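You operate a simulated robot arm through the tools that you are given. There is no shell and no other tool.

You are at the controls of a simulated two-armed robot. One attempt, no reset.

JOB
Open the drawer of the sample bench, fetch the pad with the blue tab and set it in the inside of the sample bench drawer and shut the drawer again. Pick up the square bottle with the red cap with one hand, pass it to the other hand and put it on the lower shelf of the narrow steel rack. Open the right drawer of the filling bench, take the teal cold pack from the inside of the right drawer of the filling bench and put it in the pale wooden tray and shut the drawer again. Any order will do. Set down upright: square bottle with the red cap.

Only the result counts: the job must be done as asked and must still hold three seconds after the hand-in. Knocking over, shifting, dropping, spilling or breaking anything else fails it. Lids that push on must go on centred and level and be pressed home; caps that screw on are set level and turned clockwise until they are tight.

ROBOT AND FRAMES
Two 7-joint arms with fingered hands on one trunk, on a base that moves. Base frame: it is fixed to the floor where the robot stands at the start and does not move with it; the origin is under the middle of the robot, x ahead of it, y to its left, z up. Lengths are in m, angles in rad, forces in N, time in s.
The left shoulder is at the start at [0.069, 0.152, 1.091], the right one opposite. With the tool pointing down near the work surface each hand reaches from about 0.1 to 0.64 m from the robot's upright axis, wherever it stands, measured 20 degrees to its own side. Places, roughly: drawer of the sample bench [0.7, -0.1, 0.7]; inside of the sample bench drawer [0.8, -0.1, 0.7]; lower shelf of the narrow steel rack (20x47 cm) [-3.14, 0.54, 0.46]; pad with the blue tab [-1.5, 2.5, 0.5]; right drawer of the filling bench [0, -2.2, 0.7]; square bottle with the red cap [-3, 0.5, 1]; teal cold pack (10x6x4 cm) [0.1, -2.1, 0.6]. Payload 3.8 kg a hand.
The tool frame of a hand sits at the grasp point between the pads (the TCP): z along the fingers, y along the line on which they close. The tips reach 0.03 m beyond it. The gripper opens to 0.104 m; its body begins 0.035 m behind the TCP. The gripper is a hand of 5 fingers: y runs from the thumb to the fingers, the wrist lies at [-0.015, -0.104, -0.178] in the tool frame.
Orientation is that of the tool frame in the base frame, as a unit quaternion [x, y, z, w]. With the fingers straight down and the wrist toward the robot, the tool's x, y and z point along [0, 1, 0], [1, 0, 0] and [0, 0, -1] of the base frame.

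CONTROLS
- The arms move only by the tool send_rows. It takes "left_deltas", "right_deltas" or both (then of equal length, played together; a hand with none holds still); each is a list that holds one entry, the list of rows, each a list of 6 numbers: the shift along the base's x, y, z in units of 100 mm (1.0 is 100 mm), then the turn, a rotation vector about the base's x, y, z in units of 45 degrees (1.0 is 45 degrees). In form: [[[tx, ty, tz, wx, wy, wz], ...]]. A call has 1 to 20 rows; each row is the pose to reach, as a shift and turn from the pose commanded when the call began. A call with a number of a shift or a turn outside -1 to 1 is refused whole. Each row takes 0.2 s and may step no farther than 0.05 m and 0.15 rad from the row before; otherwise, the whole call is refused. Where a pose cannot be reached the arm comes as near as it can. A force on the tool above 40 N (or 10 N above the force at the start of the call, whichever is more), or a blocked arm, ends the call early, and 0.2 s more pass. In this call time passes only in rows, and 0.2 s behind the last. The reply holds the time, the measured pose of the TCP, the force on the tool along the base axes, the opening and the grip force, in the units named above and with some noise, with the torque about the TCP (base axes, N m) and any sound that the robot's microphone picked up.
- Cameras (640 x 400 px; columns grow to the right, rows downward): "scene" is now at [0.1787, 0.0054, 1.226]; the picture's right is [0.06, -1.00, -0.01], its down [-0.71, -0.03, -0.71] and it looks along [0.71, 0.05, -0.71] (base axes); focal length 290 px, centre (320, 200). "left" rides on the left gripper at [-0.08, -0.078, -0.141] in its tool frame; the picture's right is [-0.78, -0.30, 0.56], its down [0.54, -0.78, 0.33] and it looks along [0.33, 0.56, 0.76] (tool axes); focal length 247 px, centre (320, 200). "right" rides on the right gripper at [0.08, -0.078, -0.141] in its tool frame; the picture's right is [-0.78, 0.30, -0.56], its down [-0.54, -0.78, 0.33] and it looks along [-0.33, 0.56, 0.76] (tool axes); focal length 247 px, centre (320, 200). There is no depth. A picture from a camera that has moved, and an enlarged one, comes with that camera's place and axes in the base frame and with its lens.
- capture(camera): a new picture of that camera. It takes no simulated time.
- raise_lower(by): moves the trunk up (or, below 0, down) by that many m; the arms and the scene camera ride with it, the base frame stays. It gives what a move gives, with no picture.
- base_move(legs): drives the robot by 1 to 6 legs, each [ahead, left, turn to the left] in m, m and rad, along the robot's own axes; the way and the turn of a leg run together, so that a leg with both is an arc; at most 1.5 m and 3.142 rad a leg. The arms and the cameras ride along, it lands a little off, and it stops where it bumps. It gives what a move gives.
- finger_targets(index, middle, ring, little, thumb_bend, thumb_turn, hand): sets how far each is bent, from 0 (flat) to 1 (curled in); at 0.3 the hand is open as for a grip, at 0.7 the pads meet at the TCP. One left out holds its place. A second passes; each finger stops where it meets its share of the squeeze, and holds until it gets a number again. It is the only way to open and close the hand. It gives what a move gives, with no picture; readings hold the bend of each and the force on index, middle, ring, little, thumb and palm. thumb_turn goes from beside the hand (0) to across from the fingers (1), as for a grip.
- pan_tilt(pan, tilt): turns the head with the scene camera to pan (to the left, within 1.396 rad either way) and tilt (down, from -0.506 to 1.204), counted from straight ahead of the robot (the tilt from the chest, where the trunk bows). It gives what a move gives.
- enlarge(camera, box): a new picture of the part [left, top, right, bottom] of that camera's present view, enlarged. It takes no simulated time.
- close_job(): hands the job in; it is judged then, once.

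Nothing tells you exact positions but the pictures and the camera data. Unless the task says otherwise, let go and move clear before handing in.

The tools are called after "Call:" as a command line: name --argument value ..., lists and objects as JSON in quotes. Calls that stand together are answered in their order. send_rows: Moves the arms, as the interface text tells. Its arguments: {"type":"object","properties":{"left_deltas":{"type":"array"},"right_deltas":{"type":"array"}},"required":[]} The other tools are called the same way: raise_lower (by) moves the trunk up or down; finger_targets (index, middle, ring, little, thumb_bend, thumb_turn, hand) moves the fingers one by one; base_move (legs) drives the base; pan_tilt (pan, tilt) turns the head that bears the scene camera; capture (camera) takes a picture; enlarge (camera, box) takes an enlarged picture of a part of a camera's view; close_job () hands the job in.

At the start:

```text
time: 0.0
left_position: [0.5558, 0.2154, 0.9589]
left_ee_rot: [0.707, 0.707, 0.0, -0.001]
left_wrist_force: [1.2, 0.3, -0.1]
left_ft_torque: [-0.04, 0.02, 0.0]
left_opening: 0.1038
left_grip_force: 0.0
left_shape: jaw
left_bend: [0.3, 0.3, 0.3, 0.3, 0.3, 0.98]
left_finger forces: [0.0, 0.0, 0.0, 0.1, 0.1, 0.0]
right_position: [0.5422, -0.2501, 0.904]
right_ee_rot: [0.707, 0.707, -0.001, 0.0]
right_wrist_force: [0.4, 0.3, 0.5]
right_ft_torque: [0.03, 0.0, 0.0]
right_opening: 0.1035
right_grip_force: 0.0
right_shape: jaw
right_bend: [0.3, 0.3, 0.3, 0.3, 0.3, 0.98]
right_finger forces: [0.1, 0.1, 0.0, 0.0, 0.0, 0.0]
trunk travel left (down, up): [-0.175, 0.281]
robot x, y, heading: [0.0033, -0.0013, 0.001]
head pan, tilt (commanded): [0.058, 0.579]
```

scene: 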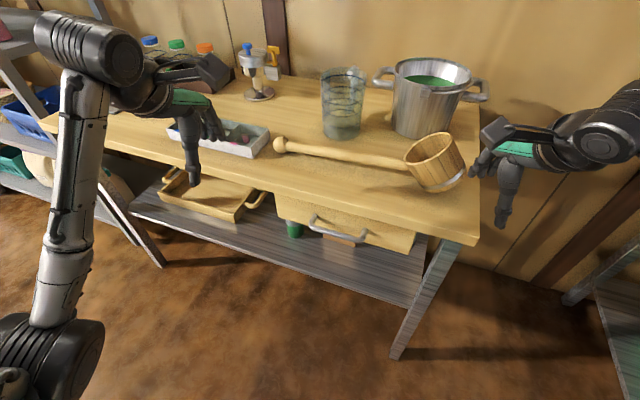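
right: 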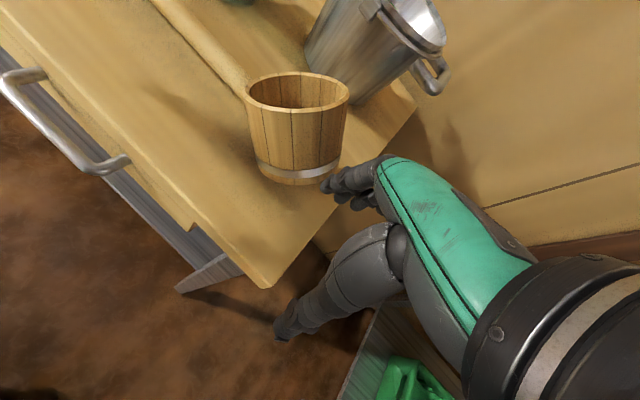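
left: 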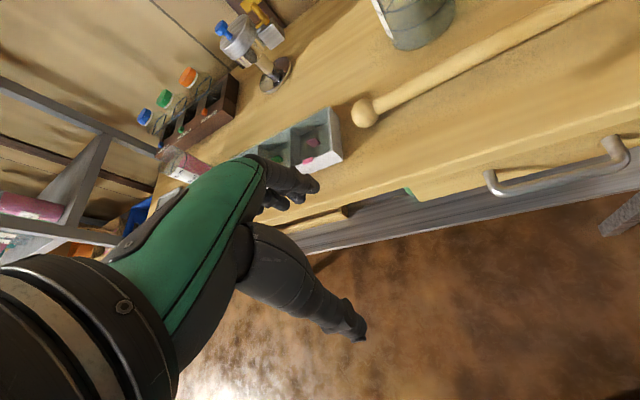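

I see the sample bench ahead with its drawer handle below the bench top, and both hands hovering near it. I'll first look around with the head before moving anything.

Call:
enlarge --camera "scene" --box '[200, 150, 480, 325]'

Call:
pan_tilt --pan 1.39 --tilt 0.3

Call:
capture --camera "scene"

Call:
pan_tilt --pan -1.39 --tilt 0.3

Call:
capture --camera "scene"

```text
2.29 times, centred on (340, 238) of scene
camera zoom: at [0.1787, 0.0054, 1.226], right [0.06, -1.0, -0.01], down [-0.71, -0.03, -0.71], along [0.71, 0.05, -0.71], focal length 663 px, centre (274, 114)
```

zoom: 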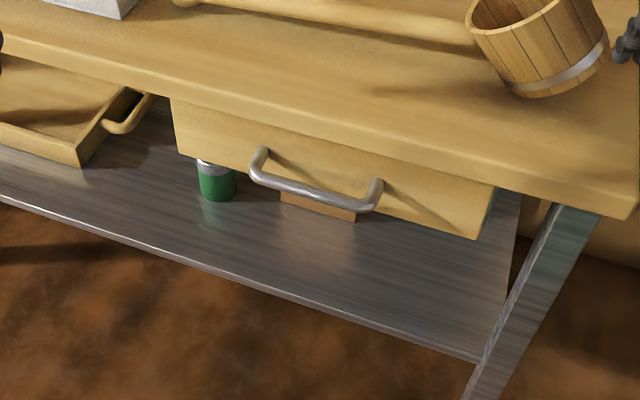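

```text
time: 1.5
left_position: [0.5555, 0.2165, 0.9595]
left_ee_rot: [0.706, 0.708, -0.001, 0.0]
left_wrist_force: [0.8, 0.4, 0.3]
left_ft_torque: [-0.02, -0.01, -0.01]
left_opening: 0.1037
left_grip_force: 0.1
left_shape: jaw
left_bend: [0.3, 0.3, 0.3, 0.3, 0.3, 0.98]
left_finger forces: [0.0, 0.0, 0.1, 0.0, 0.1, 0.0]
right_position: [0.5411, -0.2499, 0.9044]
right_ee_rot: [0.707, 0.707, 0.0, 0.0]
right_wrist_force: [0.0, -0.1, -0.3]
right_ft_torque: [0.0, 0.01, 0.02]
right_opening: 0.1037
right_grip_force: 0.1
right_shape: jaw
right_bend: [0.3, 0.3, 0.3, 0.3, 0.3, 0.98]
right_finger forces: [0.1, 0.1, 0.0, 0.1, 0.1, 0.1]
trunk travel left (down, up): [-0.175, 0.281]
robot x, y, heading: [-0.0019, 0.0014, -0.002]
head pan, tilt (commanded): [1.389, 0.3]
```

```text
taken
camera scene: at [0.1135, 0.0921, 1.2659], right [0.96, -0.18, -0.2], down [-0.25, -0.29, -0.92], along [0.11, 0.94, -0.33], focal length 290 px, centre (320, 200)
```

scene: 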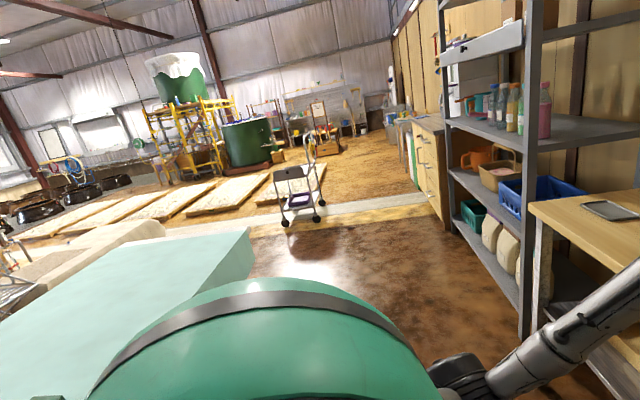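

```text
time: 3.9
left_position: [0.556, 0.2148, 0.9584]
left_ee_rot: [0.707, 0.707, 0.0, 0.0]
left_wrist_force: [0.3, -0.7, 0.2]
left_ft_torque: [0.01, 0.0, 0.0]
left_opening: 0.1036
left_grip_force: 0.0
left_shape: jaw
left_bend: [0.3, 0.3, 0.3, 0.3, 0.3, 0.98]
left_finger forces: [0.0, 0.1, 0.0, 0.1, 0.0, 0.0]
right_position: [0.5418, -0.2494, 0.9024]
right_ee_rot: [0.707, 0.707, 0.0, 0.0]
right_wrist_force: [0.3, 1.3, 0.1]
right_ft_torque: [0.01, 0.0, 0.01]
right_opening: 0.1037
right_grip_force: 0.0
right_shape: jaw
right_bend: [0.3, 0.3, 0.3, 0.3, 0.3, 0.98]
right_finger forces: [0.0, 0.0, 0.0, 0.0, 0.1, 0.0]
trunk travel left (down, up): [-0.175, 0.281]
robot x, y, heading: [0.0001, -0.0036, 0.006]
head pan, tilt (commanded): [-1.389, 0.3]
```

```text
taken
camera scene: at [0.1135, -0.0916, 1.2659], right [-0.96, -0.18, 0.2], down [-0.25, 0.29, -0.92], along [0.11, -0.94, -0.33], focal length 290 px, centre (320, 200)
```

scene: 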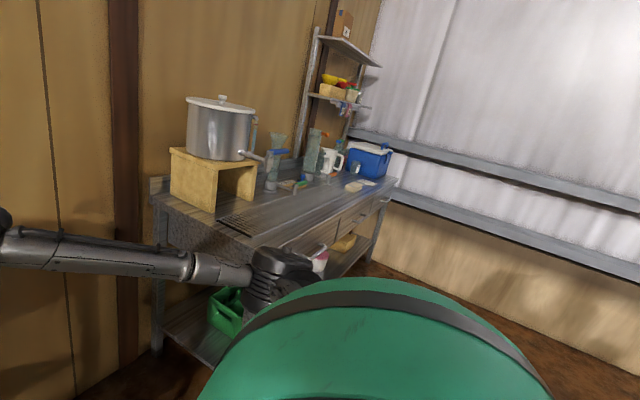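

The filling bench is off to the right, a cart and shelving to the left. I'll back away from the bench so the arms clear it, then turn to survey the rest of the room.

Call:
base_move --legs '[[-0.6, 0, 0]]'

Call:
pan_tilt --pan 0.0 --tilt 0.5

Call:
capture --camera "scene"

```text
time: 6.5
left_position: [0.1236, 0.2593, 0.887]
left_ee_rot: [0.618, 0.777, -0.12, -0.005]
left_wrist_force: [-0.2, -0.1, 0.2]
left_ft_torque: [0.0, 0.03, -0.01]
left_opening: 0.104
left_grip_force: 0.1
left_shape: jaw
left_bend: [0.3, 0.3, 0.3, 0.3, 0.3, 0.98]
left_finger forces: [0.1, 0.0, 0.0, 0.0, 0.0, 0.0]
right_position: [0.124, -0.1978, 0.891]
right_ee_rot: [0.71, 0.678, 0.057, -0.181]
right_wrist_force: [0.5, -0.4, -0.4]
right_ft_torque: [0.02, 0.01, 0.03]
right_opening: 0.104
right_grip_force: 0.1
right_shape: jaw
right_bend: [0.3, 0.3, 0.3, 0.3, 0.3, 0.97]
right_finger forces: [0.1, 0.0, 0.0, 0.0, 0.0, 0.1]
trunk travel left (down, up): [-0.175, 0.281]
robot x, y, heading: [-0.431, -0.0161, 0.023]
head pan, tilt (commanded): [-1.389, 0.3]
stopped in leg 1: the robot was blocked; the commanded pose is now the measured one
```

```text
time: 8.0
left_position: [0.1251, 0.2611, 0.8848]
left_ee_rot: [0.617, 0.778, -0.121, -0.008]
left_wrist_force: [-0.7, 0.1, 1.2]
left_ft_torque: [-0.04, 0.01, 0.02]
left_opening: 0.1039
left_grip_force: 0.0
left_shape: jaw
left_bend: [0.3, 0.3, 0.3, 0.3, 0.3, 0.98]
left_finger forces: [0.0, 0.1, 0.1, 0.0, 0.0, 0.0]
right_position: [0.1256, -0.1986, 0.8873]
right_ee_rot: [0.709, 0.679, 0.055, -0.182]
right_wrist_force: [0.4, 0.6, -0.1]
right_ft_torque: [-0.01, 0.01, -0.02]
right_opening: 0.104
right_grip_force: 0.0
right_shape: jaw
right_bend: [0.3, 0.3, 0.3, 0.3, 0.3, 0.97]
right_finger forces: [0.1, 0.1, 0.0, 0.0, 0.1, 0.0]
trunk travel left (down, up): [-0.175, 0.281]
robot x, y, heading: [-0.429, -0.0138, 0.022]
head pan, tilt (commanded): [0.0, 0.499]
```

```text
taken
camera scene: at [-0.0649, -0.0118, 1.2068], right [0.02, -1.0, 0.0], down [-0.76, -0.01, -0.65], along [0.65, 0.01, -0.76], focal length 290 px, centre (320, 200)
```

scene: 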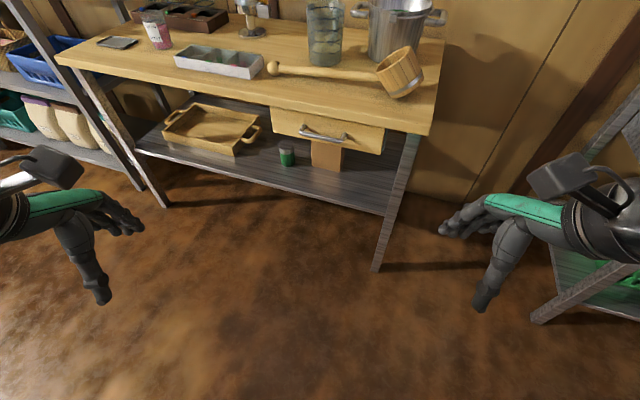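

The base stopped on something behind me after about 0.43 m. I'll look to both sides to see what is there before moving on.

Call:
pan_tilt --pan 1.39 --tilt 0.4

Call:
capture --camera "scene"

Call:
pan_tilt --pan -1.39 --tilt 0.4

Call:
capture --camera "scene"

Call:
capture --camera "left"

Call:
capture --camera "right"

```text
time: 9.5
left_position: [0.1252, 0.2595, 0.8843]
left_ee_rot: [0.618, 0.777, -0.12, -0.008]
left_wrist_force: [-0.6, -0.4, 1.0]
left_ft_torque: [-0.02, 0.01, 0.01]
left_opening: 0.104
left_grip_force: 0.1
left_shape: jaw
left_bend: [0.3, 0.3, 0.3, 0.3, 0.3, 0.98]
left_finger forces: [0.1, 0.1, 0.1, 0.0, 0.0, 0.0]
right_position: [0.1266, -0.1991, 0.8875]
right_ee_rot: [0.71, 0.679, 0.055, -0.181]
right_wrist_force: [-0.2, 0.6, 0.1]
right_ft_torque: [0.0, 0.0, 0.02]
right_opening: 0.1037
right_grip_force: 0.0
right_shape: jaw
right_bend: [0.3, 0.3, 0.3, 0.3, 0.3, 0.97]
right_finger forces: [0.1, 0.0, 0.0, 0.1, 0.1, 0.0]
trunk travel left (down, up): [-0.175, 0.281]
robot x, y, heading: [-0.4299, -0.0181, 0.023]
head pan, tilt (commanded): [1.389, 0.4]
```

```text
taken
camera scene: at [-0.1332, 0.0772, 1.2419], right [0.92, -0.16, -0.35], down [-0.38, -0.39, -0.84], along [0.0, 0.91, -0.42], focal length 290 px, centre (320, 200)
```

scene: 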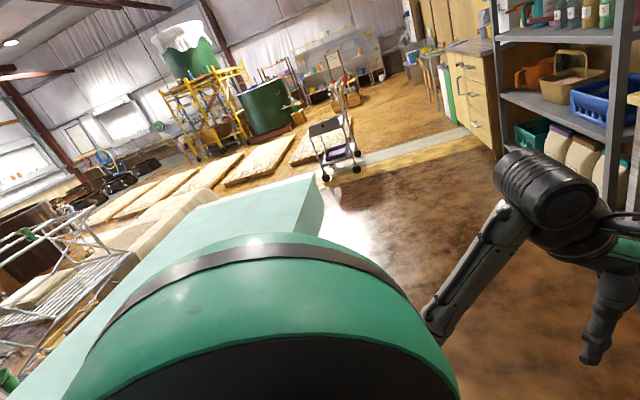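

```text
time: 12.0
left_position: [0.1255, 0.2596, 0.8849]
left_ee_rot: [0.617, 0.778, -0.12, -0.007]
left_wrist_force: [0.0, 0.7, 0.4]
left_ft_torque: [-0.02, -0.03, 0.02]
left_opening: 0.1037
left_grip_force: 0.2
left_shape: jaw
left_bend: [0.3, 0.3, 0.3, 0.3, 0.3, 0.98]
left_finger forces: [0.0, 0.0, 0.0, 0.0, 0.0, 0.1]
right_position: [0.1254, -0.2003, 0.8869]
right_ee_rot: [0.71, 0.678, 0.056, -0.181]
right_wrist_force: [-0.7, -0.9, 0.2]
right_ft_torque: [-0.02, 0.01, 0.02]
right_opening: 0.1038
right_grip_force: 0.1
right_shape: jaw
right_bend: [0.3, 0.3, 0.3, 0.3, 0.3, 0.97]
right_finger forces: [0.1, 0.0, 0.0, 0.0, 0.0, 0.0]
trunk travel left (down, up): [-0.175, 0.281]
robot x, y, heading: [-0.4321, -0.0195, 0.016]
head pan, tilt (commanded): [-1.389, 0.4]
```

```text
taken
camera scene: at [-0.1298, -0.1052, 1.2414], right [-0.92, -0.2, 0.35], down [-0.4, 0.38, -0.84], along [0.04, -0.9, -0.43], focal length 290 px, centre (320, 200)
```

scene: 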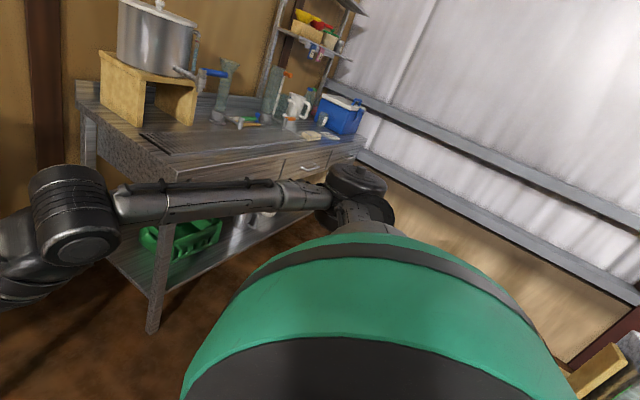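

```text
taken
camera left: at [0.0927, 0.1908, 1.0482], right [-0.19, -0.91, -0.38], down [-0.92, 0.29, -0.24], along [0.33, 0.3, -0.89], focal length 247 px, centre (320, 200)
```

left: 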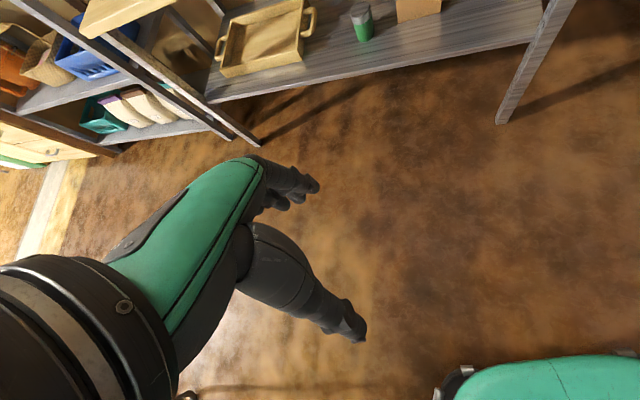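

```text
taken
camera right: at [0.0786, -0.1696, 1.058], right [0.33, -0.92, 0.21], down [-0.86, -0.38, -0.34], along [0.39, -0.07, -0.92], focal length 247 px, centre (320, 200)
```

right: 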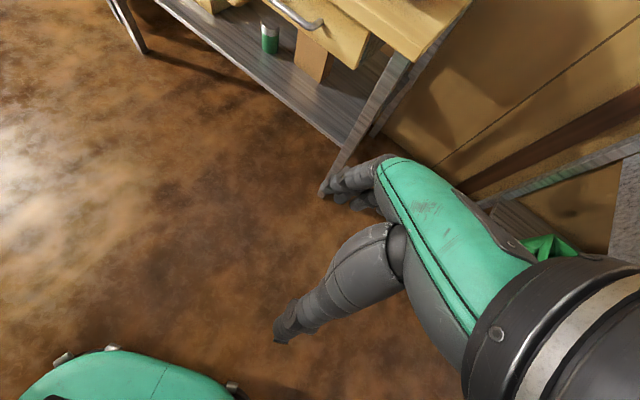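

There is a large mint-coloured block to the left and rear. I need a closer look at it before I move any further.

Call:
pan_tilt --pan 1.39 --tilt 0.1

Call:
enlarge --camera "scene" --box '[0, 200, 320, 400]'

Call:
capture --camera "scene"

Call:
pan_tilt --pan -1.39 --tilt 0.0

Call:
capture --camera "scene"

```text
time: 14.4
left_position: [0.1262, 0.26, 0.8835]
left_ee_rot: [0.617, 0.777, -0.12, -0.007]
left_wrist_force: [0.0, 0.4, 1.0]
left_ft_torque: [0.01, 0.02, -0.02]
left_opening: 0.1038
left_grip_force: 0.0
left_shape: jaw
left_bend: [0.3, 0.3, 0.3, 0.3, 0.3, 0.98]
left_finger forces: [0.1, 0.0, 0.1, 0.1, 0.1, 0.1]
right_position: [0.1242, -0.199, 0.8865]
right_ee_rot: [0.711, 0.678, 0.056, -0.181]
right_wrist_force: [0.2, -0.2, 0.5]
right_ft_torque: [-0.01, -0.04, -0.01]
right_opening: 0.104
right_grip_force: 0.0
right_shape: jaw
right_bend: [0.3, 0.3, 0.3, 0.3, 0.3, 0.97]
right_finger forces: [0.0, 0.1, 0.0, 0.1, 0.0, 0.0]
trunk travel left (down, up): [-0.175, 0.281]
robot x, y, heading: [-0.4339, -0.0197, 0.02]
head pan, tilt (commanded): [1.389, 0.099]
```

```text
2.00 times, centred on (160, 300) of scene
camera zoom: at [-0.1236, 0.0766, 1.268], right [0.92, -0.16, -0.35], down [-0.37, -0.1, -0.93], along [0.11, 0.98, -0.15], focal length 580 px, centre (640, 0)
```

zoom: 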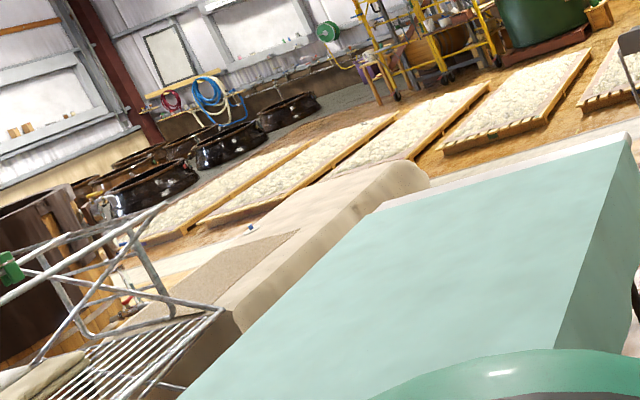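

```text
taken
camera scene: at [-0.1236, 0.0766, 1.268], right [0.92, -0.16, -0.35], down [-0.37, -0.1, -0.93], along [0.11, 0.98, -0.15], focal length 290 px, centre (320, 200)
```

scene: 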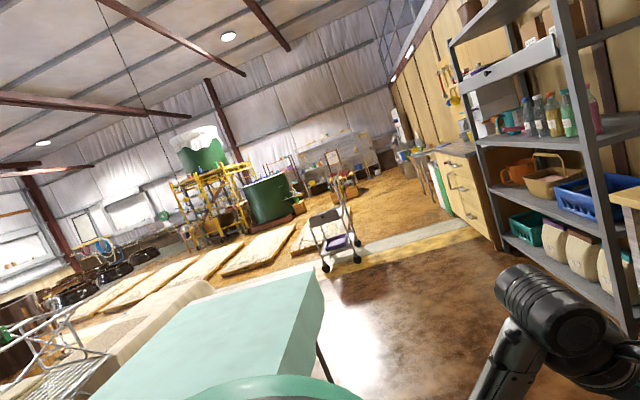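

```text
time: 16.9
left_position: [0.1248, 0.2594, 0.8858]
left_ee_rot: [0.618, 0.777, -0.12, -0.007]
left_wrist_force: [0.1, -0.1, -1.0]
left_ft_torque: [0.01, 0.01, -0.01]
left_opening: 0.1039
left_grip_force: 0.1
left_shape: jaw
left_bend: [0.3, 0.3, 0.3, 0.3, 0.3, 0.98]
left_finger forces: [0.0, 0.2, 0.0, 0.0, 0.0, 0.0]
right_position: [0.1255, -0.198, 0.887]
right_ee_rot: [0.71, 0.678, 0.055, -0.181]
right_wrist_force: [-0.7, 0.0, 1.1]
right_ft_torque: [0.03, 0.02, 0.02]
right_opening: 0.104
right_grip_force: 0.1
right_shape: jaw
right_bend: [0.3, 0.3, 0.3, 0.3, 0.3, 0.97]
right_finger forces: [0.0, 0.1, 0.0, 0.1, 0.1, 0.0]
trunk travel left (down, up): [-0.175, 0.281]
robot x, y, heading: [-0.4352, -0.0158, 0.022]
head pan, tilt (commanded): [-1.389, 0.0]
```

```text
taken
camera scene: at [-0.117, -0.1022, 1.2762], right [-0.92, -0.2, 0.35], down [-0.35, -0.01, -0.94], along [0.19, -0.98, -0.07], focal length 290 px, centre (320, 200)
```

scene: 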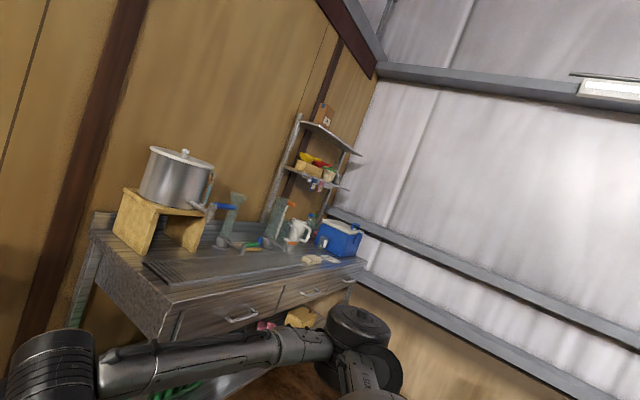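

A mint-covered table stands to the left rear and something unseen is behind me. I'll go forward a little to free the base, then turn left in place and look.

Call:
base_move --legs '[[0.12, 0, 0], [0, 0, 0.8]]'

Call:
pan_tilt --pan 1.39 --tilt 0.3

Call:
capture --camera "scene"

Call:
pan_tilt --pan 0.4 --tilt 0.2

Call:
capture --camera "scene"

```text
time: 17.6
left_position: [0.0419, 0.2523, 0.8546]
left_ee_rot: [0.594, 0.759, -0.264, 0.04]
left_wrist_force: [-0.7, -0.4, -0.1]
left_ft_torque: [0.01, 0.01, 0.01]
left_opening: 0.1043
left_grip_force: 0.1
left_shape: jaw
left_bend: [0.3, 0.3, 0.3, 0.3, 0.3, 0.98]
left_finger forces: [0.0, 0.0, 0.0, 0.0, 0.1, 0.0]
right_position: [0.1238, -0.1986, 0.9258]
right_ee_rot: [0.755, 0.602, 0.136, -0.22]
right_wrist_force: [-0.8, 0.0, 0.5]
right_ft_torque: [-0.02, 0.0, -0.02]
right_opening: 0.104
right_grip_force: 0.0
right_shape: jaw
right_bend: [0.3, 0.3, 0.3, 0.3, 0.3, 0.98]
right_finger forces: [0.1, 0.0, 0.0, 0.0, 0.0, 0.0]
trunk travel left (down, up): [-0.175, 0.281]
robot x, y, heading: [-0.421, -0.0164, 0.022]
head pan, tilt (commanded): [-1.389, 0.0]
stopped in leg 1: the robot was blocked; the commanded pose is now the measured one
```

```text
time: 20.1
left_position: [0.0438, 0.2537, 0.854]
left_ee_rot: [0.592, 0.76, -0.264, 0.038]
left_wrist_force: [0.1, -1.0, -0.2]
left_ft_torque: [-0.06, -0.01, -0.01]
left_opening: 0.1039
left_grip_force: 0.0
left_shape: jaw
left_bend: [0.3, 0.3, 0.3, 0.3, 0.3, 0.98]
left_finger forces: [0.0, 0.1, 0.1, 0.0, 0.0, 0.0]
right_position: [0.1244, -0.1967, 0.9225]
right_ee_rot: [0.753, 0.605, 0.132, -0.221]
right_wrist_force: [0.7, 0.0, -0.2]
right_ft_torque: [-0.02, 0.0, 0.01]
right_opening: 0.1037
right_grip_force: 0.1
right_shape: jaw
right_bend: [0.3, 0.3, 0.3, 0.3, 0.3, 0.98]
right_finger forces: [0.0, 0.0, 0.0, 0.0, 0.1, 0.0]
trunk travel left (down, up): [-0.175, 0.281]
robot x, y, heading: [-0.421, -0.0166, 0.018]
head pan, tilt (commanded): [1.389, 0.3]
```

```text
taken
camera scene: at [-0.1385, 0.0776, 1.253], right [0.93, -0.16, -0.33], down [-0.37, -0.29, -0.88], along [0.05, 0.94, -0.33], focal length 290 px, centre (320, 200)
```

scene: 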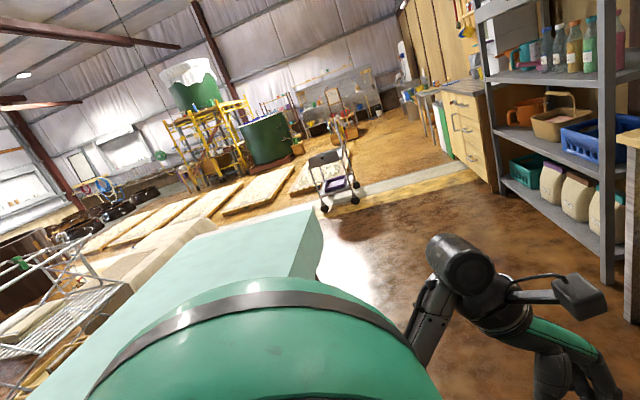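

```text
time: 21.3
left_position: [0.0432, 0.2544, 0.8543]
left_ee_rot: [0.593, 0.76, -0.263, 0.038]
left_wrist_force: [-0.1, 0.3, -0.5]
left_ft_torque: [0.0, 0.01, -0.01]
left_opening: 0.1039
left_grip_force: 0.1
left_shape: jaw
left_bend: [0.3, 0.3, 0.3, 0.3, 0.3, 0.98]
left_finger forces: [0.1, 0.0, 0.0, 0.0, 0.1, 0.0]
right_position: [0.1249, -0.1968, 0.9228]
right_ee_rot: [0.754, 0.604, 0.133, -0.222]
right_wrist_force: [-0.2, 0.0, 0.8]
right_ft_torque: [0.01, 0.01, 0.02]
right_opening: 0.1039
right_grip_force: 0.1
right_shape: jaw
right_bend: [0.3, 0.3, 0.3, 0.3, 0.3, 0.98]
right_finger forces: [0.0, 0.0, 0.0, 0.1, 0.0, 0.0]
trunk travel left (down, up): [-0.175, 0.281]
robot x, y, heading: [-0.4228, -0.0149, 0.017]
head pan, tilt (commanded): [0.4, 0.201]
```

```text
taken
camera scene: at [-0.0697, 0.0228, 1.2382], right [0.38, -0.91, -0.13], down [-0.5, -0.08, -0.86], along [0.78, 0.4, -0.49], focal length 290 px, centre (320, 200)
```

scene: 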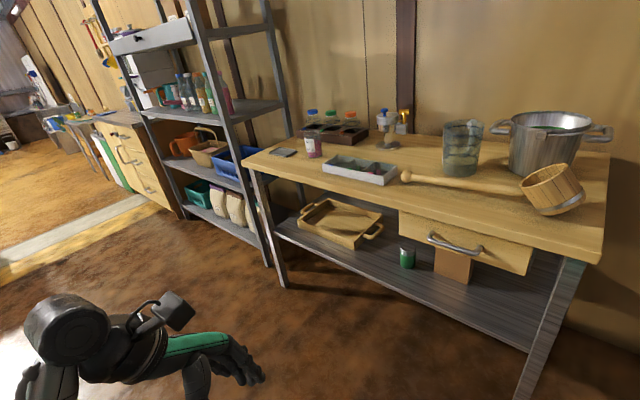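

The base will not come forward either, and the left arm is shifting, so an arm may be caught on something. I'll look down at each arm before I command anything else.

Call:
pan_tilt --pan 0.9 --tilt 0.9

Call:
capture --camera "scene"

Call:
pan_tilt --pan 1.39 --tilt 1.1

Call:
capture --camera "scene"

Call:
pan_tilt --pan -0.9 --tilt 0.9

Call:
capture --camera "scene"

Call:
pan_tilt --pan -1.39 --tilt 1.1

Call:
capture --camera "scene"

Call:
pan_tilt --pan 0.0 --tilt 1.2

Call:
capture --camera "scene"

Call:
capture --camera "left"

Call:
capture --camera "right"

```text
time: 22.4
left_position: [0.0436, 0.2537, 0.8547]
left_ee_rot: [0.592, 0.761, -0.262, 0.038]
left_wrist_force: [1.3, 0.1, 0.1]
left_ft_torque: [0.0, 0.01, -0.02]
left_opening: 0.104
left_grip_force: 0.0
left_shape: jaw
left_bend: [0.3, 0.3, 0.3, 0.3, 0.3, 0.98]
left_finger forces: [0.0, 0.1, 0.1, 0.1, 0.0, 0.1]
right_position: [0.1245, -0.1966, 0.9237]
right_ee_rot: [0.754, 0.604, 0.133, -0.221]
right_wrist_force: [-0.8, -1.1, 0.1]
right_ft_torque: [-0.04, 0.0, 0.02]
right_opening: 0.1042
right_grip_force: 0.1
right_shape: jaw
right_bend: [0.3, 0.3, 0.3, 0.3, 0.3, 0.98]
right_finger forces: [0.0, 0.1, 0.0, 0.0, 0.0, 0.0]
trunk travel left (down, up): [-0.175, 0.281]
robot x, y, heading: [-0.423, -0.0199, 0.014]
head pan, tilt (commanded): [0.901, 0.901]
```

```text
taken
camera scene: at [-0.1276, 0.0447, 1.1936], right [0.75, -0.61, -0.27], down [-0.66, -0.62, -0.42], along [0.09, 0.49, -0.87], focal length 290 px, centre (320, 200)
```

scene: 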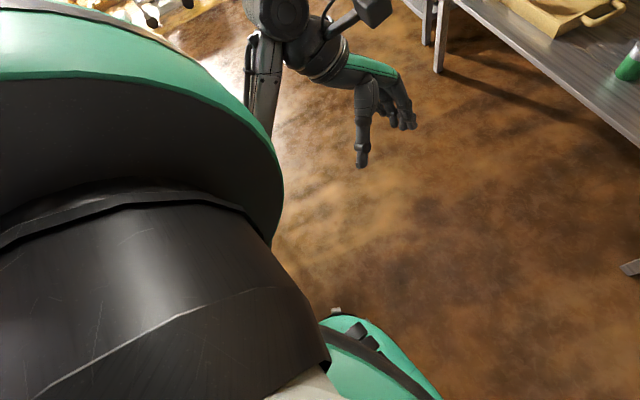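

```text
time: 23.3
left_position: [0.045, 0.2539, 0.8546]
left_ee_rot: [0.593, 0.761, -0.262, 0.037]
left_wrist_force: [0.4, -0.1, 0.9]
left_ft_torque: [-0.03, -0.03, -0.02]
left_opening: 0.1035
left_grip_force: 0.0
left_shape: jaw
left_bend: [0.3, 0.3, 0.3, 0.3, 0.3, 0.98]
left_finger forces: [0.2, 0.0, 0.1, 0.0, 0.0, 0.0]
right_position: [0.1249, -0.1968, 0.9229]
right_ee_rot: [0.754, 0.603, 0.133, -0.222]
right_wrist_force: [-0.2, -0.7, -0.4]
right_ft_torque: [0.03, 0.02, -0.03]
right_opening: 0.1039
right_grip_force: 0.0
right_shape: jaw
right_bend: [0.3, 0.3, 0.3, 0.3, 0.3, 0.98]
right_finger forces: [0.1, 0.0, 0.0, 0.0, 0.0, 0.1]
trunk travel left (down, up): [-0.175, 0.281]
robot x, y, heading: [-0.4221, -0.017, 0.02]
head pan, tilt (commanded): [1.389, 1.1]
```

```text
taken
camera scene: at [-0.1658, 0.047, 1.1926], right [0.93, -0.17, -0.33], down [-0.29, -0.88, -0.38], along [-0.23, 0.45, -0.86], focal length 290 px, centre (320, 200)
```

scene: 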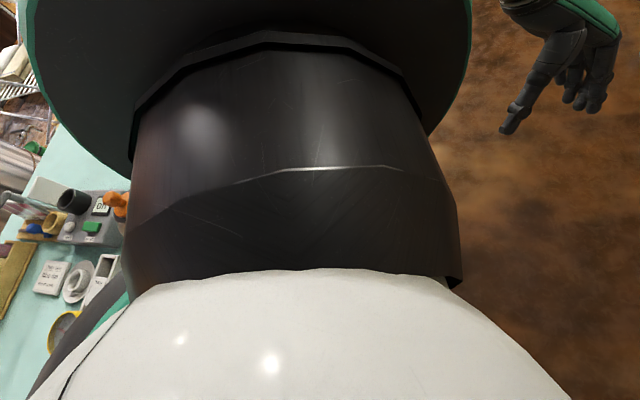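

```text
time: 25.5
left_position: [0.0438, 0.2545, 0.854]
left_ee_rot: [0.593, 0.76, -0.262, 0.038]
left_wrist_force: [-0.4, 0.1, 0.3]
left_ft_torque: [-0.01, 0.02, 0.01]
left_opening: 0.1042
left_grip_force: 0.1
left_shape: jaw
left_bend: [0.3, 0.3, 0.3, 0.3, 0.3, 0.98]
left_finger forces: [0.1, 0.0, 0.0, 0.0, 0.0, 0.1]
right_position: [0.1256, -0.1964, 0.9233]
right_ee_rot: [0.754, 0.603, 0.133, -0.222]
right_wrist_force: [-0.4, -0.4, 0.2]
right_ft_torque: [-0.01, -0.01, 0.04]
right_opening: 0.1037
right_grip_force: 0.1
right_shape: jaw
right_bend: [0.3, 0.3, 0.3, 0.3, 0.3, 0.98]
right_finger forces: [0.1, 0.0, 0.1, 0.0, 0.0, 0.1]
trunk travel left (down, up): [-0.175, 0.281]
robot x, y, heading: [-0.424, -0.0119, 0.017]
head pan, tilt (commanded): [-0.901, 0.901]
```

```text
taken
camera scene: at [-0.1256, -0.0735, 1.1932], right [-0.73, -0.63, 0.26], down [-0.68, 0.6, -0.42], along [0.11, -0.48, -0.87], focal length 290 px, centre (320, 200)
```

scene: 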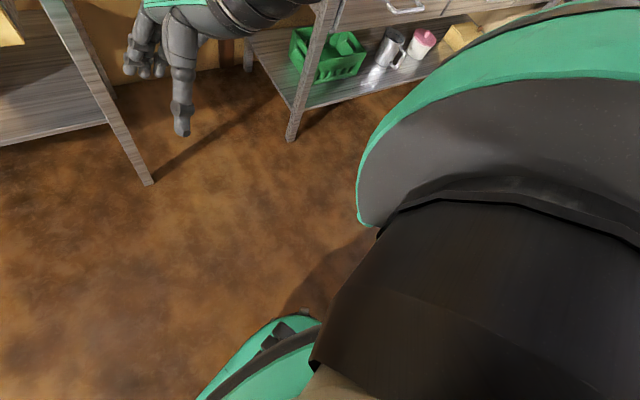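

```text
time: 26.4
left_position: [0.0445, 0.2552, 0.8543]
left_ee_rot: [0.593, 0.761, -0.262, 0.037]
left_wrist_force: [0.2, 0.3, -0.6]
left_ft_torque: [-0.05, 0.02, -0.03]
left_opening: 0.1041
left_grip_force: 0.0
left_shape: jaw
left_bend: [0.3, 0.3, 0.3, 0.3, 0.3, 0.98]
left_finger forces: [0.0, 0.0, 0.0, 0.0, 0.0, 0.1]
right_position: [0.1257, -0.1969, 0.9229]
right_ee_rot: [0.753, 0.605, 0.133, -0.222]
right_wrist_force: [0.1, 1.1, -0.1]
right_ft_torque: [-0.02, 0.02, -0.03]
right_opening: 0.1036
right_grip_force: 0.1
right_shape: jaw
right_bend: [0.3, 0.3, 0.3, 0.3, 0.3, 0.98]
right_finger forces: [0.0, 0.1, 0.1, 0.0, 0.0, 0.1]
trunk travel left (down, up): [-0.175, 0.281]
robot x, y, heading: [-0.4237, -0.0156, 0.017]
head pan, tilt (commanded): [-1.389, 1.1]
```

```text
taken
camera scene: at [-0.1636, -0.077, 1.1922], right [-0.92, -0.2, 0.33], down [-0.32, 0.87, -0.37], along [-0.22, -0.45, -0.87], focal length 290 px, centre (320, 200)
```

scene: 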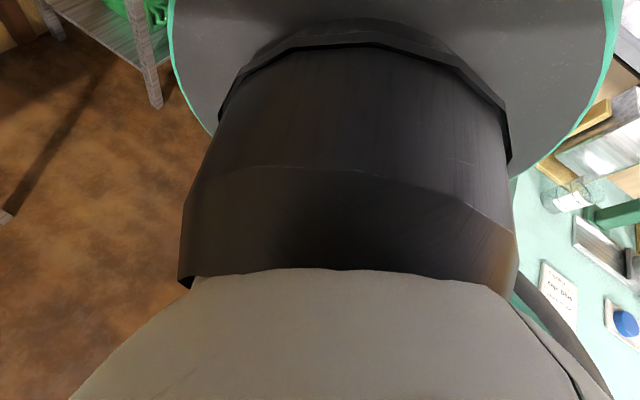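

```text
time: 27.9
left_position: [0.0429, 0.2539, 0.8543]
left_ee_rot: [0.592, 0.761, -0.262, 0.037]
left_wrist_force: [0.8, -0.5, 0.2]
left_ft_torque: [0.0, 0.01, -0.01]
left_opening: 0.1042
left_grip_force: 0.0
left_shape: jaw
left_bend: [0.3, 0.3, 0.3, 0.3, 0.3, 0.98]
left_finger forces: [0.1, 0.0, 0.0, 0.1, 0.1, 0.0]
right_position: [0.1257, -0.195, 0.923]
right_ee_rot: [0.753, 0.605, 0.133, -0.221]
right_wrist_force: [-0.2, 0.3, 0.1]
right_ft_torque: [-0.01, 0.01, 0.0]
right_opening: 0.1035
right_grip_force: 0.0
right_shape: jaw
right_bend: [0.3, 0.3, 0.3, 0.3, 0.3, 0.98]
right_finger forces: [0.0, 0.1, 0.0, 0.0, 0.0, 0.0]
trunk travel left (down, up): [-0.175, 0.281]
robot x, y, heading: [-0.4224, -0.0179, 0.017]
head pan, tilt (commanded): [0.0, 1.201]
```

```text
taken
camera scene: at [-0.1247, -0.0141, 1.1717], right [0.02, -1.0, 0.0], down [-1.0, -0.02, -0.03], along [0.02, 0.0, -1.0], focal length 290 px, centre (320, 200)
```

scene: 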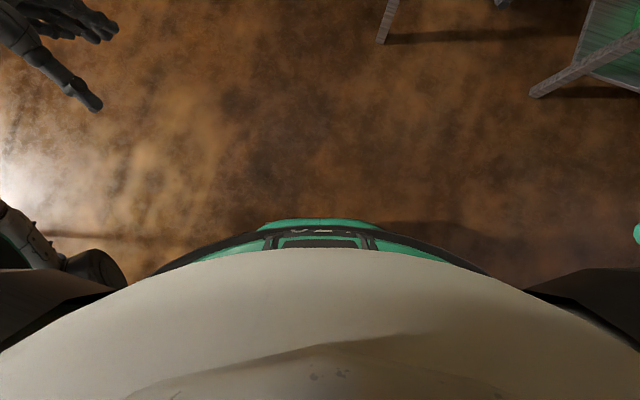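

```text
taken
camera left: at [0.0317, 0.2339, 1.0328], right [-0.18, -0.98, -0.09], down [-0.96, 0.2, -0.21], along [0.22, 0.04, -0.97], focal length 247 px, centre (320, 200)
```

left: 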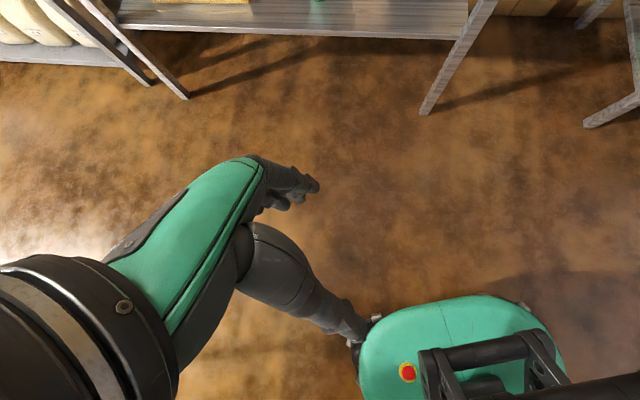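

```text
taken
camera right: at [0.0786, -0.1847, 1.0955], right [0.14, -0.99, 0.07], down [-0.9, -0.16, -0.4], along [0.41, 0.0, -0.91], focal length 247 px, centre (320, 200)
```

right: 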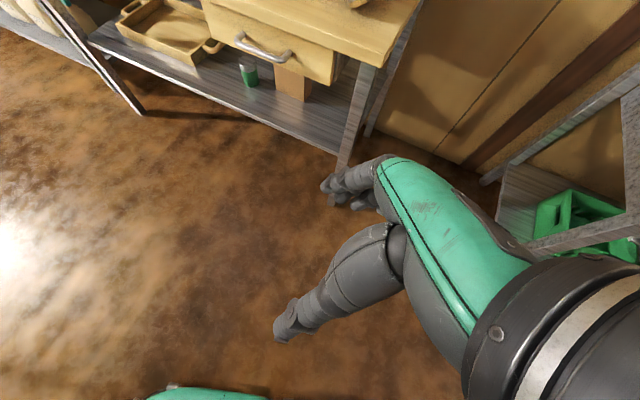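

A mint counter full of small things runs close behind me, and my back has come up against it. I'll try a short forward move to break contact.

Call:
base_move --legs '[[0.1, 0, 0]]'

Call:
capture --camera "left"

Call:
capture --camera "scene"

```text
time: 28.6
left_position: [-0.0551, 0.2448, 0.8194]
left_ee_rot: [0.568, 0.707, -0.408, 0.105]
left_wrist_force: [-0.5, -0.3, -0.4]
left_ft_torque: [-0.01, 0.01, -0.02]
left_opening: 0.1037
left_grip_force: 0.1
left_shape: jaw
left_bend: [0.3, 0.3, 0.3, 0.3, 0.3, 0.98]
left_finger forces: [0.0, 0.0, 0.0, 0.0, 0.0, 0.0]
right_position: [0.1387, -0.2457, 0.9771]
right_ee_rot: [0.816, 0.437, 0.262, -0.274]
right_wrist_force: [0.2, 0.4, 0.0]
right_ft_torque: [0.03, 0.01, -0.01]
right_opening: 0.1042
right_grip_force: 0.0
right_shape: jaw
right_bend: [0.3, 0.3, 0.3, 0.3, 0.3, 0.98]
right_finger forces: [0.0, 0.0, 0.1, 0.0, 0.0, 0.0]
trunk travel left (down, up): [-0.175, 0.281]
robot x, y, heading: [-0.4057, -0.0158, 0.01]
head pan, tilt (commanded): [0.0, 1.201]
stopped in leg 1: the robot was blocked; the commanded pose is now the measured one
```

```text
taken
camera left: at [-0.0531, 0.2843, 0.9947], right [-0.18, -0.95, 0.25], down [-0.97, 0.13, -0.18], along [0.14, -0.28, -0.95], focal length 247 px, centre (320, 200)
```

left: 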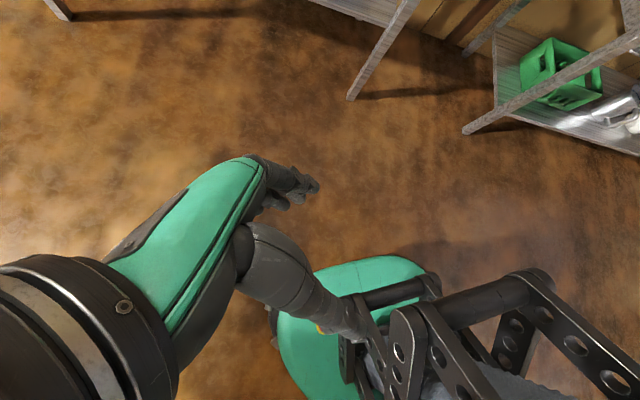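

```text
taken
camera scene: at [-0.1342, -0.0136, 1.1751], right [0.01, -1.0, 0.0], down [-1.0, -0.01, -0.04], along [0.04, 0.0, -1.0], focal length 290 px, centre (320, 200)
```

scene: 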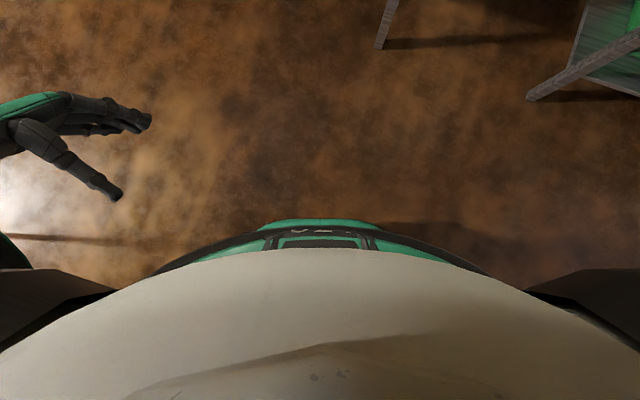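

The base barely moved and the left arm was dragged again. I'll look at the left elbow region once more and then move that arm on its own.

Call:
pan_tilt --pan 1.2 --tilt 0.6

Call:
capture --camera "scene"

Call:
pan_tilt --pan -1.2 --tilt 0.6

Call:
capture --camera "scene"

Call:
capture --camera "right"

```text
time: 30.1
left_position: [-0.053, 0.2469, 0.8172]
left_ee_rot: [0.566, 0.709, -0.409, 0.101]
left_wrist_force: [-0.2, 0.6, -0.2]
left_ft_torque: [0.03, 0.0, 0.0]
left_opening: 0.104
left_grip_force: 0.0
left_shape: jaw
left_bend: [0.3, 0.3, 0.3, 0.3, 0.3, 0.98]
left_finger forces: [0.0, 0.0, 0.1, 0.0, 0.0, 0.0]
right_position: [0.1401, -0.2431, 0.9726]
right_ee_rot: [0.816, 0.439, 0.257, -0.275]
right_wrist_force: [0.3, -1.0, -0.4]
right_ft_torque: [-0.01, -0.02, 0.01]
right_opening: 0.1039
right_grip_force: 0.1
right_shape: jaw
right_bend: [0.3, 0.3, 0.3, 0.3, 0.3, 0.98]
right_finger forces: [0.0, 0.1, 0.1, 0.0, 0.0, 0.0]
trunk travel left (down, up): [-0.175, 0.281]
robot x, y, heading: [-0.4123, -0.0135, 0.012]
head pan, tilt (commanded): [1.201, 0.6]
```

```text
taken
camera scene: at [-0.141, 0.0693, 1.2239], right [0.89, -0.35, -0.3], down [-0.45, -0.53, -0.71], along [0.09, 0.77, -0.63], focal length 290 px, centre (320, 200)
```

scene: 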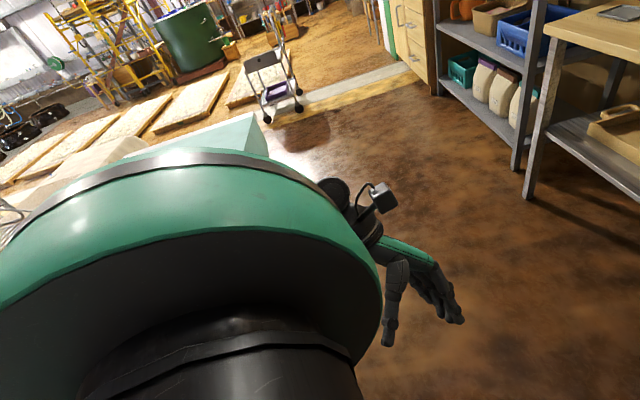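

```text
time: 32.2
left_position: [-0.0533, 0.2457, 0.8181]
left_ee_rot: [0.566, 0.709, -0.408, 0.102]
left_wrist_force: [1.0, -0.6, -0.2]
left_ft_torque: [-0.01, 0.0, -0.01]
left_opening: 0.1039
left_grip_force: 0.0
left_shape: jaw
left_bend: [0.3, 0.3, 0.3, 0.3, 0.3, 0.98]
left_finger forces: [0.0, 0.1, 0.0, 0.0, 0.1, 0.0]
right_position: [0.1387, -0.2449, 0.9725]
right_ee_rot: [0.815, 0.44, 0.257, -0.275]
right_wrist_force: [0.0, -0.4, -0.4]
right_ft_torque: [-0.02, 0.01, -0.01]
right_opening: 0.1042
right_grip_force: 0.1
right_shape: jaw
right_bend: [0.3, 0.3, 0.3, 0.3, 0.3, 0.98]
right_finger forces: [0.0, 0.0, 0.0, 0.0, 0.0, 0.0]
trunk travel left (down, up): [-0.175, 0.281]
robot x, y, heading: [-0.4144, -0.0107, 0.013]
head pan, tilt (commanded): [-1.201, 0.6]
```

```text
taken
camera scene: at [-0.139, -0.0961, 1.2237], right [-0.88, -0.37, 0.3], down [-0.47, 0.52, -0.71], along [0.11, -0.77, -0.63], focal length 290 px, centre (320, 200)
```

scene: 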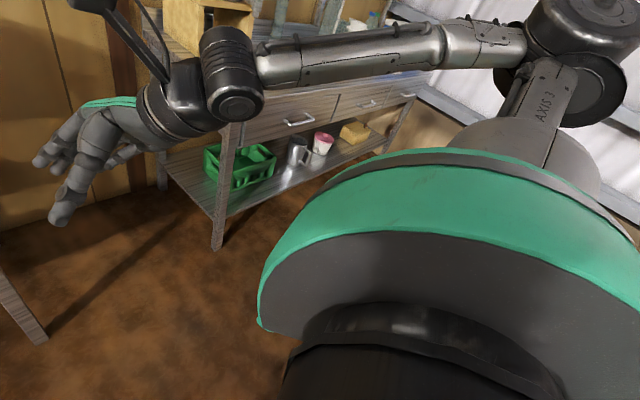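

```text
taken
camera right: at [0.0862, -0.2574, 1.1436], right [-0.22, -0.96, -0.18], down [-0.86, 0.28, -0.42], along [0.45, 0.06, -0.89], focal length 247 px, centre (320, 200)
```

right: 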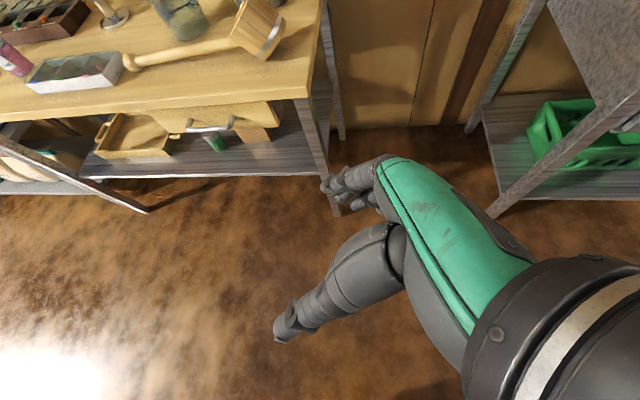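

The right elbow has ridden up and the left hand has been swept back; nothing seems to grip the hands themselves. I'll bring both arms back to their neutral fingers-down poses and watch the forces.

Call:
send_rows --left_deltas '[[[0.12, 0, 0.06, 0.119, -0.071, -0.033], [0.25, 0, 0.12, 0.237, -0.142, -0.066], [0.37, 0, 0.18, 0.356, -0.213, -0.1], [0.5, 0, 0.25, 0.475, -0.285, -0.133], [0.62, 0, 0.31, 0.593, -0.356, -0.166], [0.75, 0, 0.37, 0.712, -0.427, -0.2], [0.87, 0, 0.43, 0.83, -0.498, -0.233], [1.0, 0, 0.5, 0.949, -0.569, -0.266]]]' --right_deltas '[[[0, 0, -0.09, -0.124, -0.004, 0.088], [0, 0, -0.18, -0.249, -0.008, 0.175], [0, 0, -0.26, -0.373, -0.012, 0.263], [0, 0, -0.35, -0.497, -0.016, 0.35], [0, 0, -0.44, -0.622, -0.02, 0.438], [0, 0, -0.53, -0.746, -0.025, 0.526], [0, 0, -0.61, -0.871, -0.029, 0.613], [0, 0, -0.7, -0.995, -0.033, 0.701]]]'

Call:
capture --camera "scene"

```text
time: 32.6
left_position: [-0.1007, 0.2452, 0.8139]
left_ee_rot: [0.576, 0.683, -0.432, 0.124]
left_wrist_force: [0.7, -0.4, 0.5]
left_ft_torque: [0.03, 0.02, -0.01]
left_opening: 0.104
left_grip_force: 0.0
left_shape: jaw
left_bend: [0.3, 0.3, 0.3, 0.3, 0.3, 0.98]
left_finger forces: [0.1, 0.1, 0.0, 0.0, 0.0, 0.1]
left hand out of reach, approached as far as the arm can: row 1
right_position: [0.1353, -0.266, 0.9978]
right_ee_rot: [0.818, 0.392, 0.303, -0.292]
right_wrist_force: [-0.3, -0.5, -0.3]
right_ft_torque: [0.04, -0.04, 0.01]
right_opening: 0.1041
right_grip_force: 0.0
right_shape: jaw
right_bend: [0.3, 0.3, 0.3, 0.3, 0.3, 0.98]
right_finger forces: [0.0, 0.0, 0.0, 0.1, 0.1, 0.1]
right hand out of reach, approached as far as the arm can: row 1
trunk travel left (down, up): [-0.175, 0.281]
robot x, y, heading: [-0.4092, -0.0115, 0.01]
head pan, tilt (commanded): [-1.201, 0.6]
stopped in row 1 (left hand): the arm was blocked; the commanded pose is now the measured one
```

```text
taken
camera scene: at [-0.1427, -0.0967, 1.2253], right [-0.88, -0.37, 0.3], down [-0.46, 0.52, -0.72], along [0.11, -0.77, -0.63], focal length 290 px, centre (320, 200)
```

scene: 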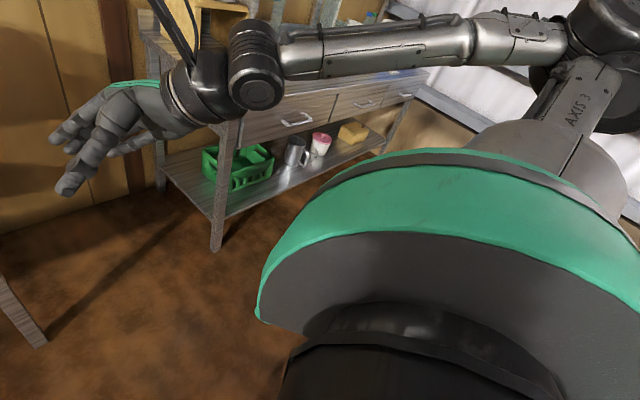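

The arms report out of reach although these poses are near, which suggests the trunk is still being held forward by the counter edge. I'll try a small trunk lift to reset its posture.

Call:
raise_lower --by 0.03

Call:
capture --camera "scene"

```text
time: 32.9
left_position: [-0.1605, 0.2415, 0.818]
left_ee_rot: [0.558, 0.677, -0.453, 0.158]
left_wrist_force: [0.2, 0.7, -0.7]
left_ft_torque: [0.03, -0.02, 0.01]
left_opening: 0.104
left_grip_force: 0.1
left_shape: jaw
left_bend: [0.3, 0.3, 0.3, 0.3, 0.3, 0.98]
left_finger forces: [0.1, 0.0, 0.0, 0.1, 0.0, 0.0]
right_position: [0.1292, -0.3098, 1.0405]
right_ee_rot: [0.805, 0.368, 0.384, -0.263]
right_wrist_force: [0.1, -0.1, -1.2]
right_ft_torque: [0.02, 0.0, 0.05]
right_opening: 0.1041
right_grip_force: 0.0
right_shape: jaw
right_bend: [0.3, 0.3, 0.3, 0.3, 0.3, 0.97]
right_finger forces: [0.0, 0.0, 0.1, 0.0, 0.1, 0.0]
trunk travel left (down, up): [-0.178, 0.279]
robot x, y, heading: [-0.4062, -0.0117, 0.006]
head pan, tilt (commanded): [-1.201, 0.6]
stopped: the arm was blocked; the commanded pose is now the measured one
```

```text
taken
camera scene: at [-0.1484, -0.0981, 1.2296], right [-0.89, -0.36, 0.29], down [-0.45, 0.53, -0.72], along [0.11, -0.77, -0.63], focal length 290 px, centre (320, 200)
```

scene: 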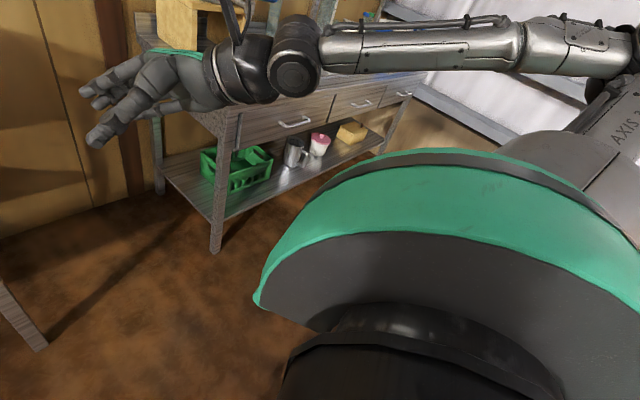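

Everything halts with an arm-blocked report, and the arms creep each time. I'll test with a pure hold and a gentle move of one arm to learn how they respond.

Call:
send_rows --right_deltas '[[[0, 0, 0, 0, 0, 0]]]'

Call:
send_rows --left_deltas '[[[0.1, 0.1, 0, 0, 0, 0], [0.2, 0.2, 0, 0, 0, 0]]]'

Call:
capture --camera "scene"

```text
time: 33.2
left_position: [-0.209, 0.2531, 0.8307]
left_ee_rot: [0.576, 0.675, -0.435, 0.153]
left_wrist_force: [-0.4, -0.6, -1.0]
left_ft_torque: [-0.03, -0.01, 0.01]
left_opening: 0.1038
left_grip_force: 0.0
left_shape: jaw
left_bend: [0.3, 0.3, 0.3, 0.3, 0.3, 0.98]
left_finger forces: [0.0, 0.0, 0.1, 0.1, 0.0, 0.0]
right_position: [0.1018, -0.3739, 1.0521]
right_ee_rot: [0.835, 0.299, 0.405, -0.224]
right_wrist_force: [0.0, -0.5, -1.9]
right_ft_torque: [-0.02, -0.03, -0.02]
right_opening: 0.1042
right_grip_force: 0.0
right_shape: jaw
right_bend: [0.3, 0.3, 0.3, 0.3, 0.3, 0.98]
right_finger forces: [0.0, 0.0, 0.0, 0.1, 0.1, 0.0]
trunk travel left (down, up): [-0.178, 0.279]
robot x, y, heading: [-0.4028, -0.0131, -0.006]
head pan, tilt (commanded): [-1.201, 0.6]
stopped in row 1 (left hand): the arm was blocked; the commanded pose is now the measured one
```

```text
time: 33.6
left_position: [-0.2502, 0.276, 0.8523]
left_ee_rot: [0.605, 0.67, -0.404, 0.144]
left_wrist_force: [-0.4, 0.1, -0.9]
left_ft_torque: [-0.01, 0.01, -0.02]
left_opening: 0.1039
left_grip_force: 0.0
left_shape: jaw
left_bend: [0.3, 0.3, 0.3, 0.3, 0.3, 0.98]
left_finger forces: [0.1, 0.0, 0.0, 0.0, 0.0, 0.0]
left hand out of reach, approached as far as the arm can: row 1
right_position: [0.0645, -0.4032, 1.0387]
right_ee_rot: [0.852, 0.235, 0.393, -0.252]
right_wrist_force: [0.2, 0.6, -1.1]
right_ft_torque: [-0.02, -0.01, -0.01]
right_opening: 0.104
right_grip_force: 0.0
right_shape: jaw
right_bend: [0.3, 0.3, 0.3, 0.3, 0.3, 0.98]
right_finger forces: [0.1, 0.1, 0.0, 0.0, 0.0, 0.0]
trunk travel left (down, up): [-0.178, 0.279]
robot x, y, heading: [-0.3992, -0.0125, -0.004]
head pan, tilt (commanded): [-1.201, 0.6]
stopped in row 1 (left hand): the arm was blocked; the commanded pose is now the measured one
```

```text
taken
camera scene: at [-0.1541, -0.1006, 1.2296], right [-0.89, -0.36, 0.28], down [-0.44, 0.53, -0.72], along [0.11, -0.77, -0.63], focal length 290 px, centre (320, 200)
```

scene: 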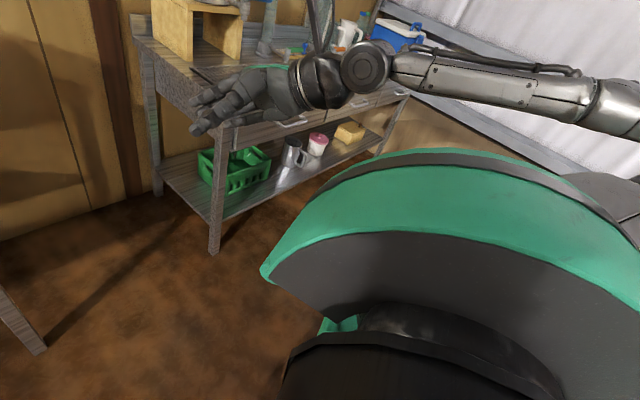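

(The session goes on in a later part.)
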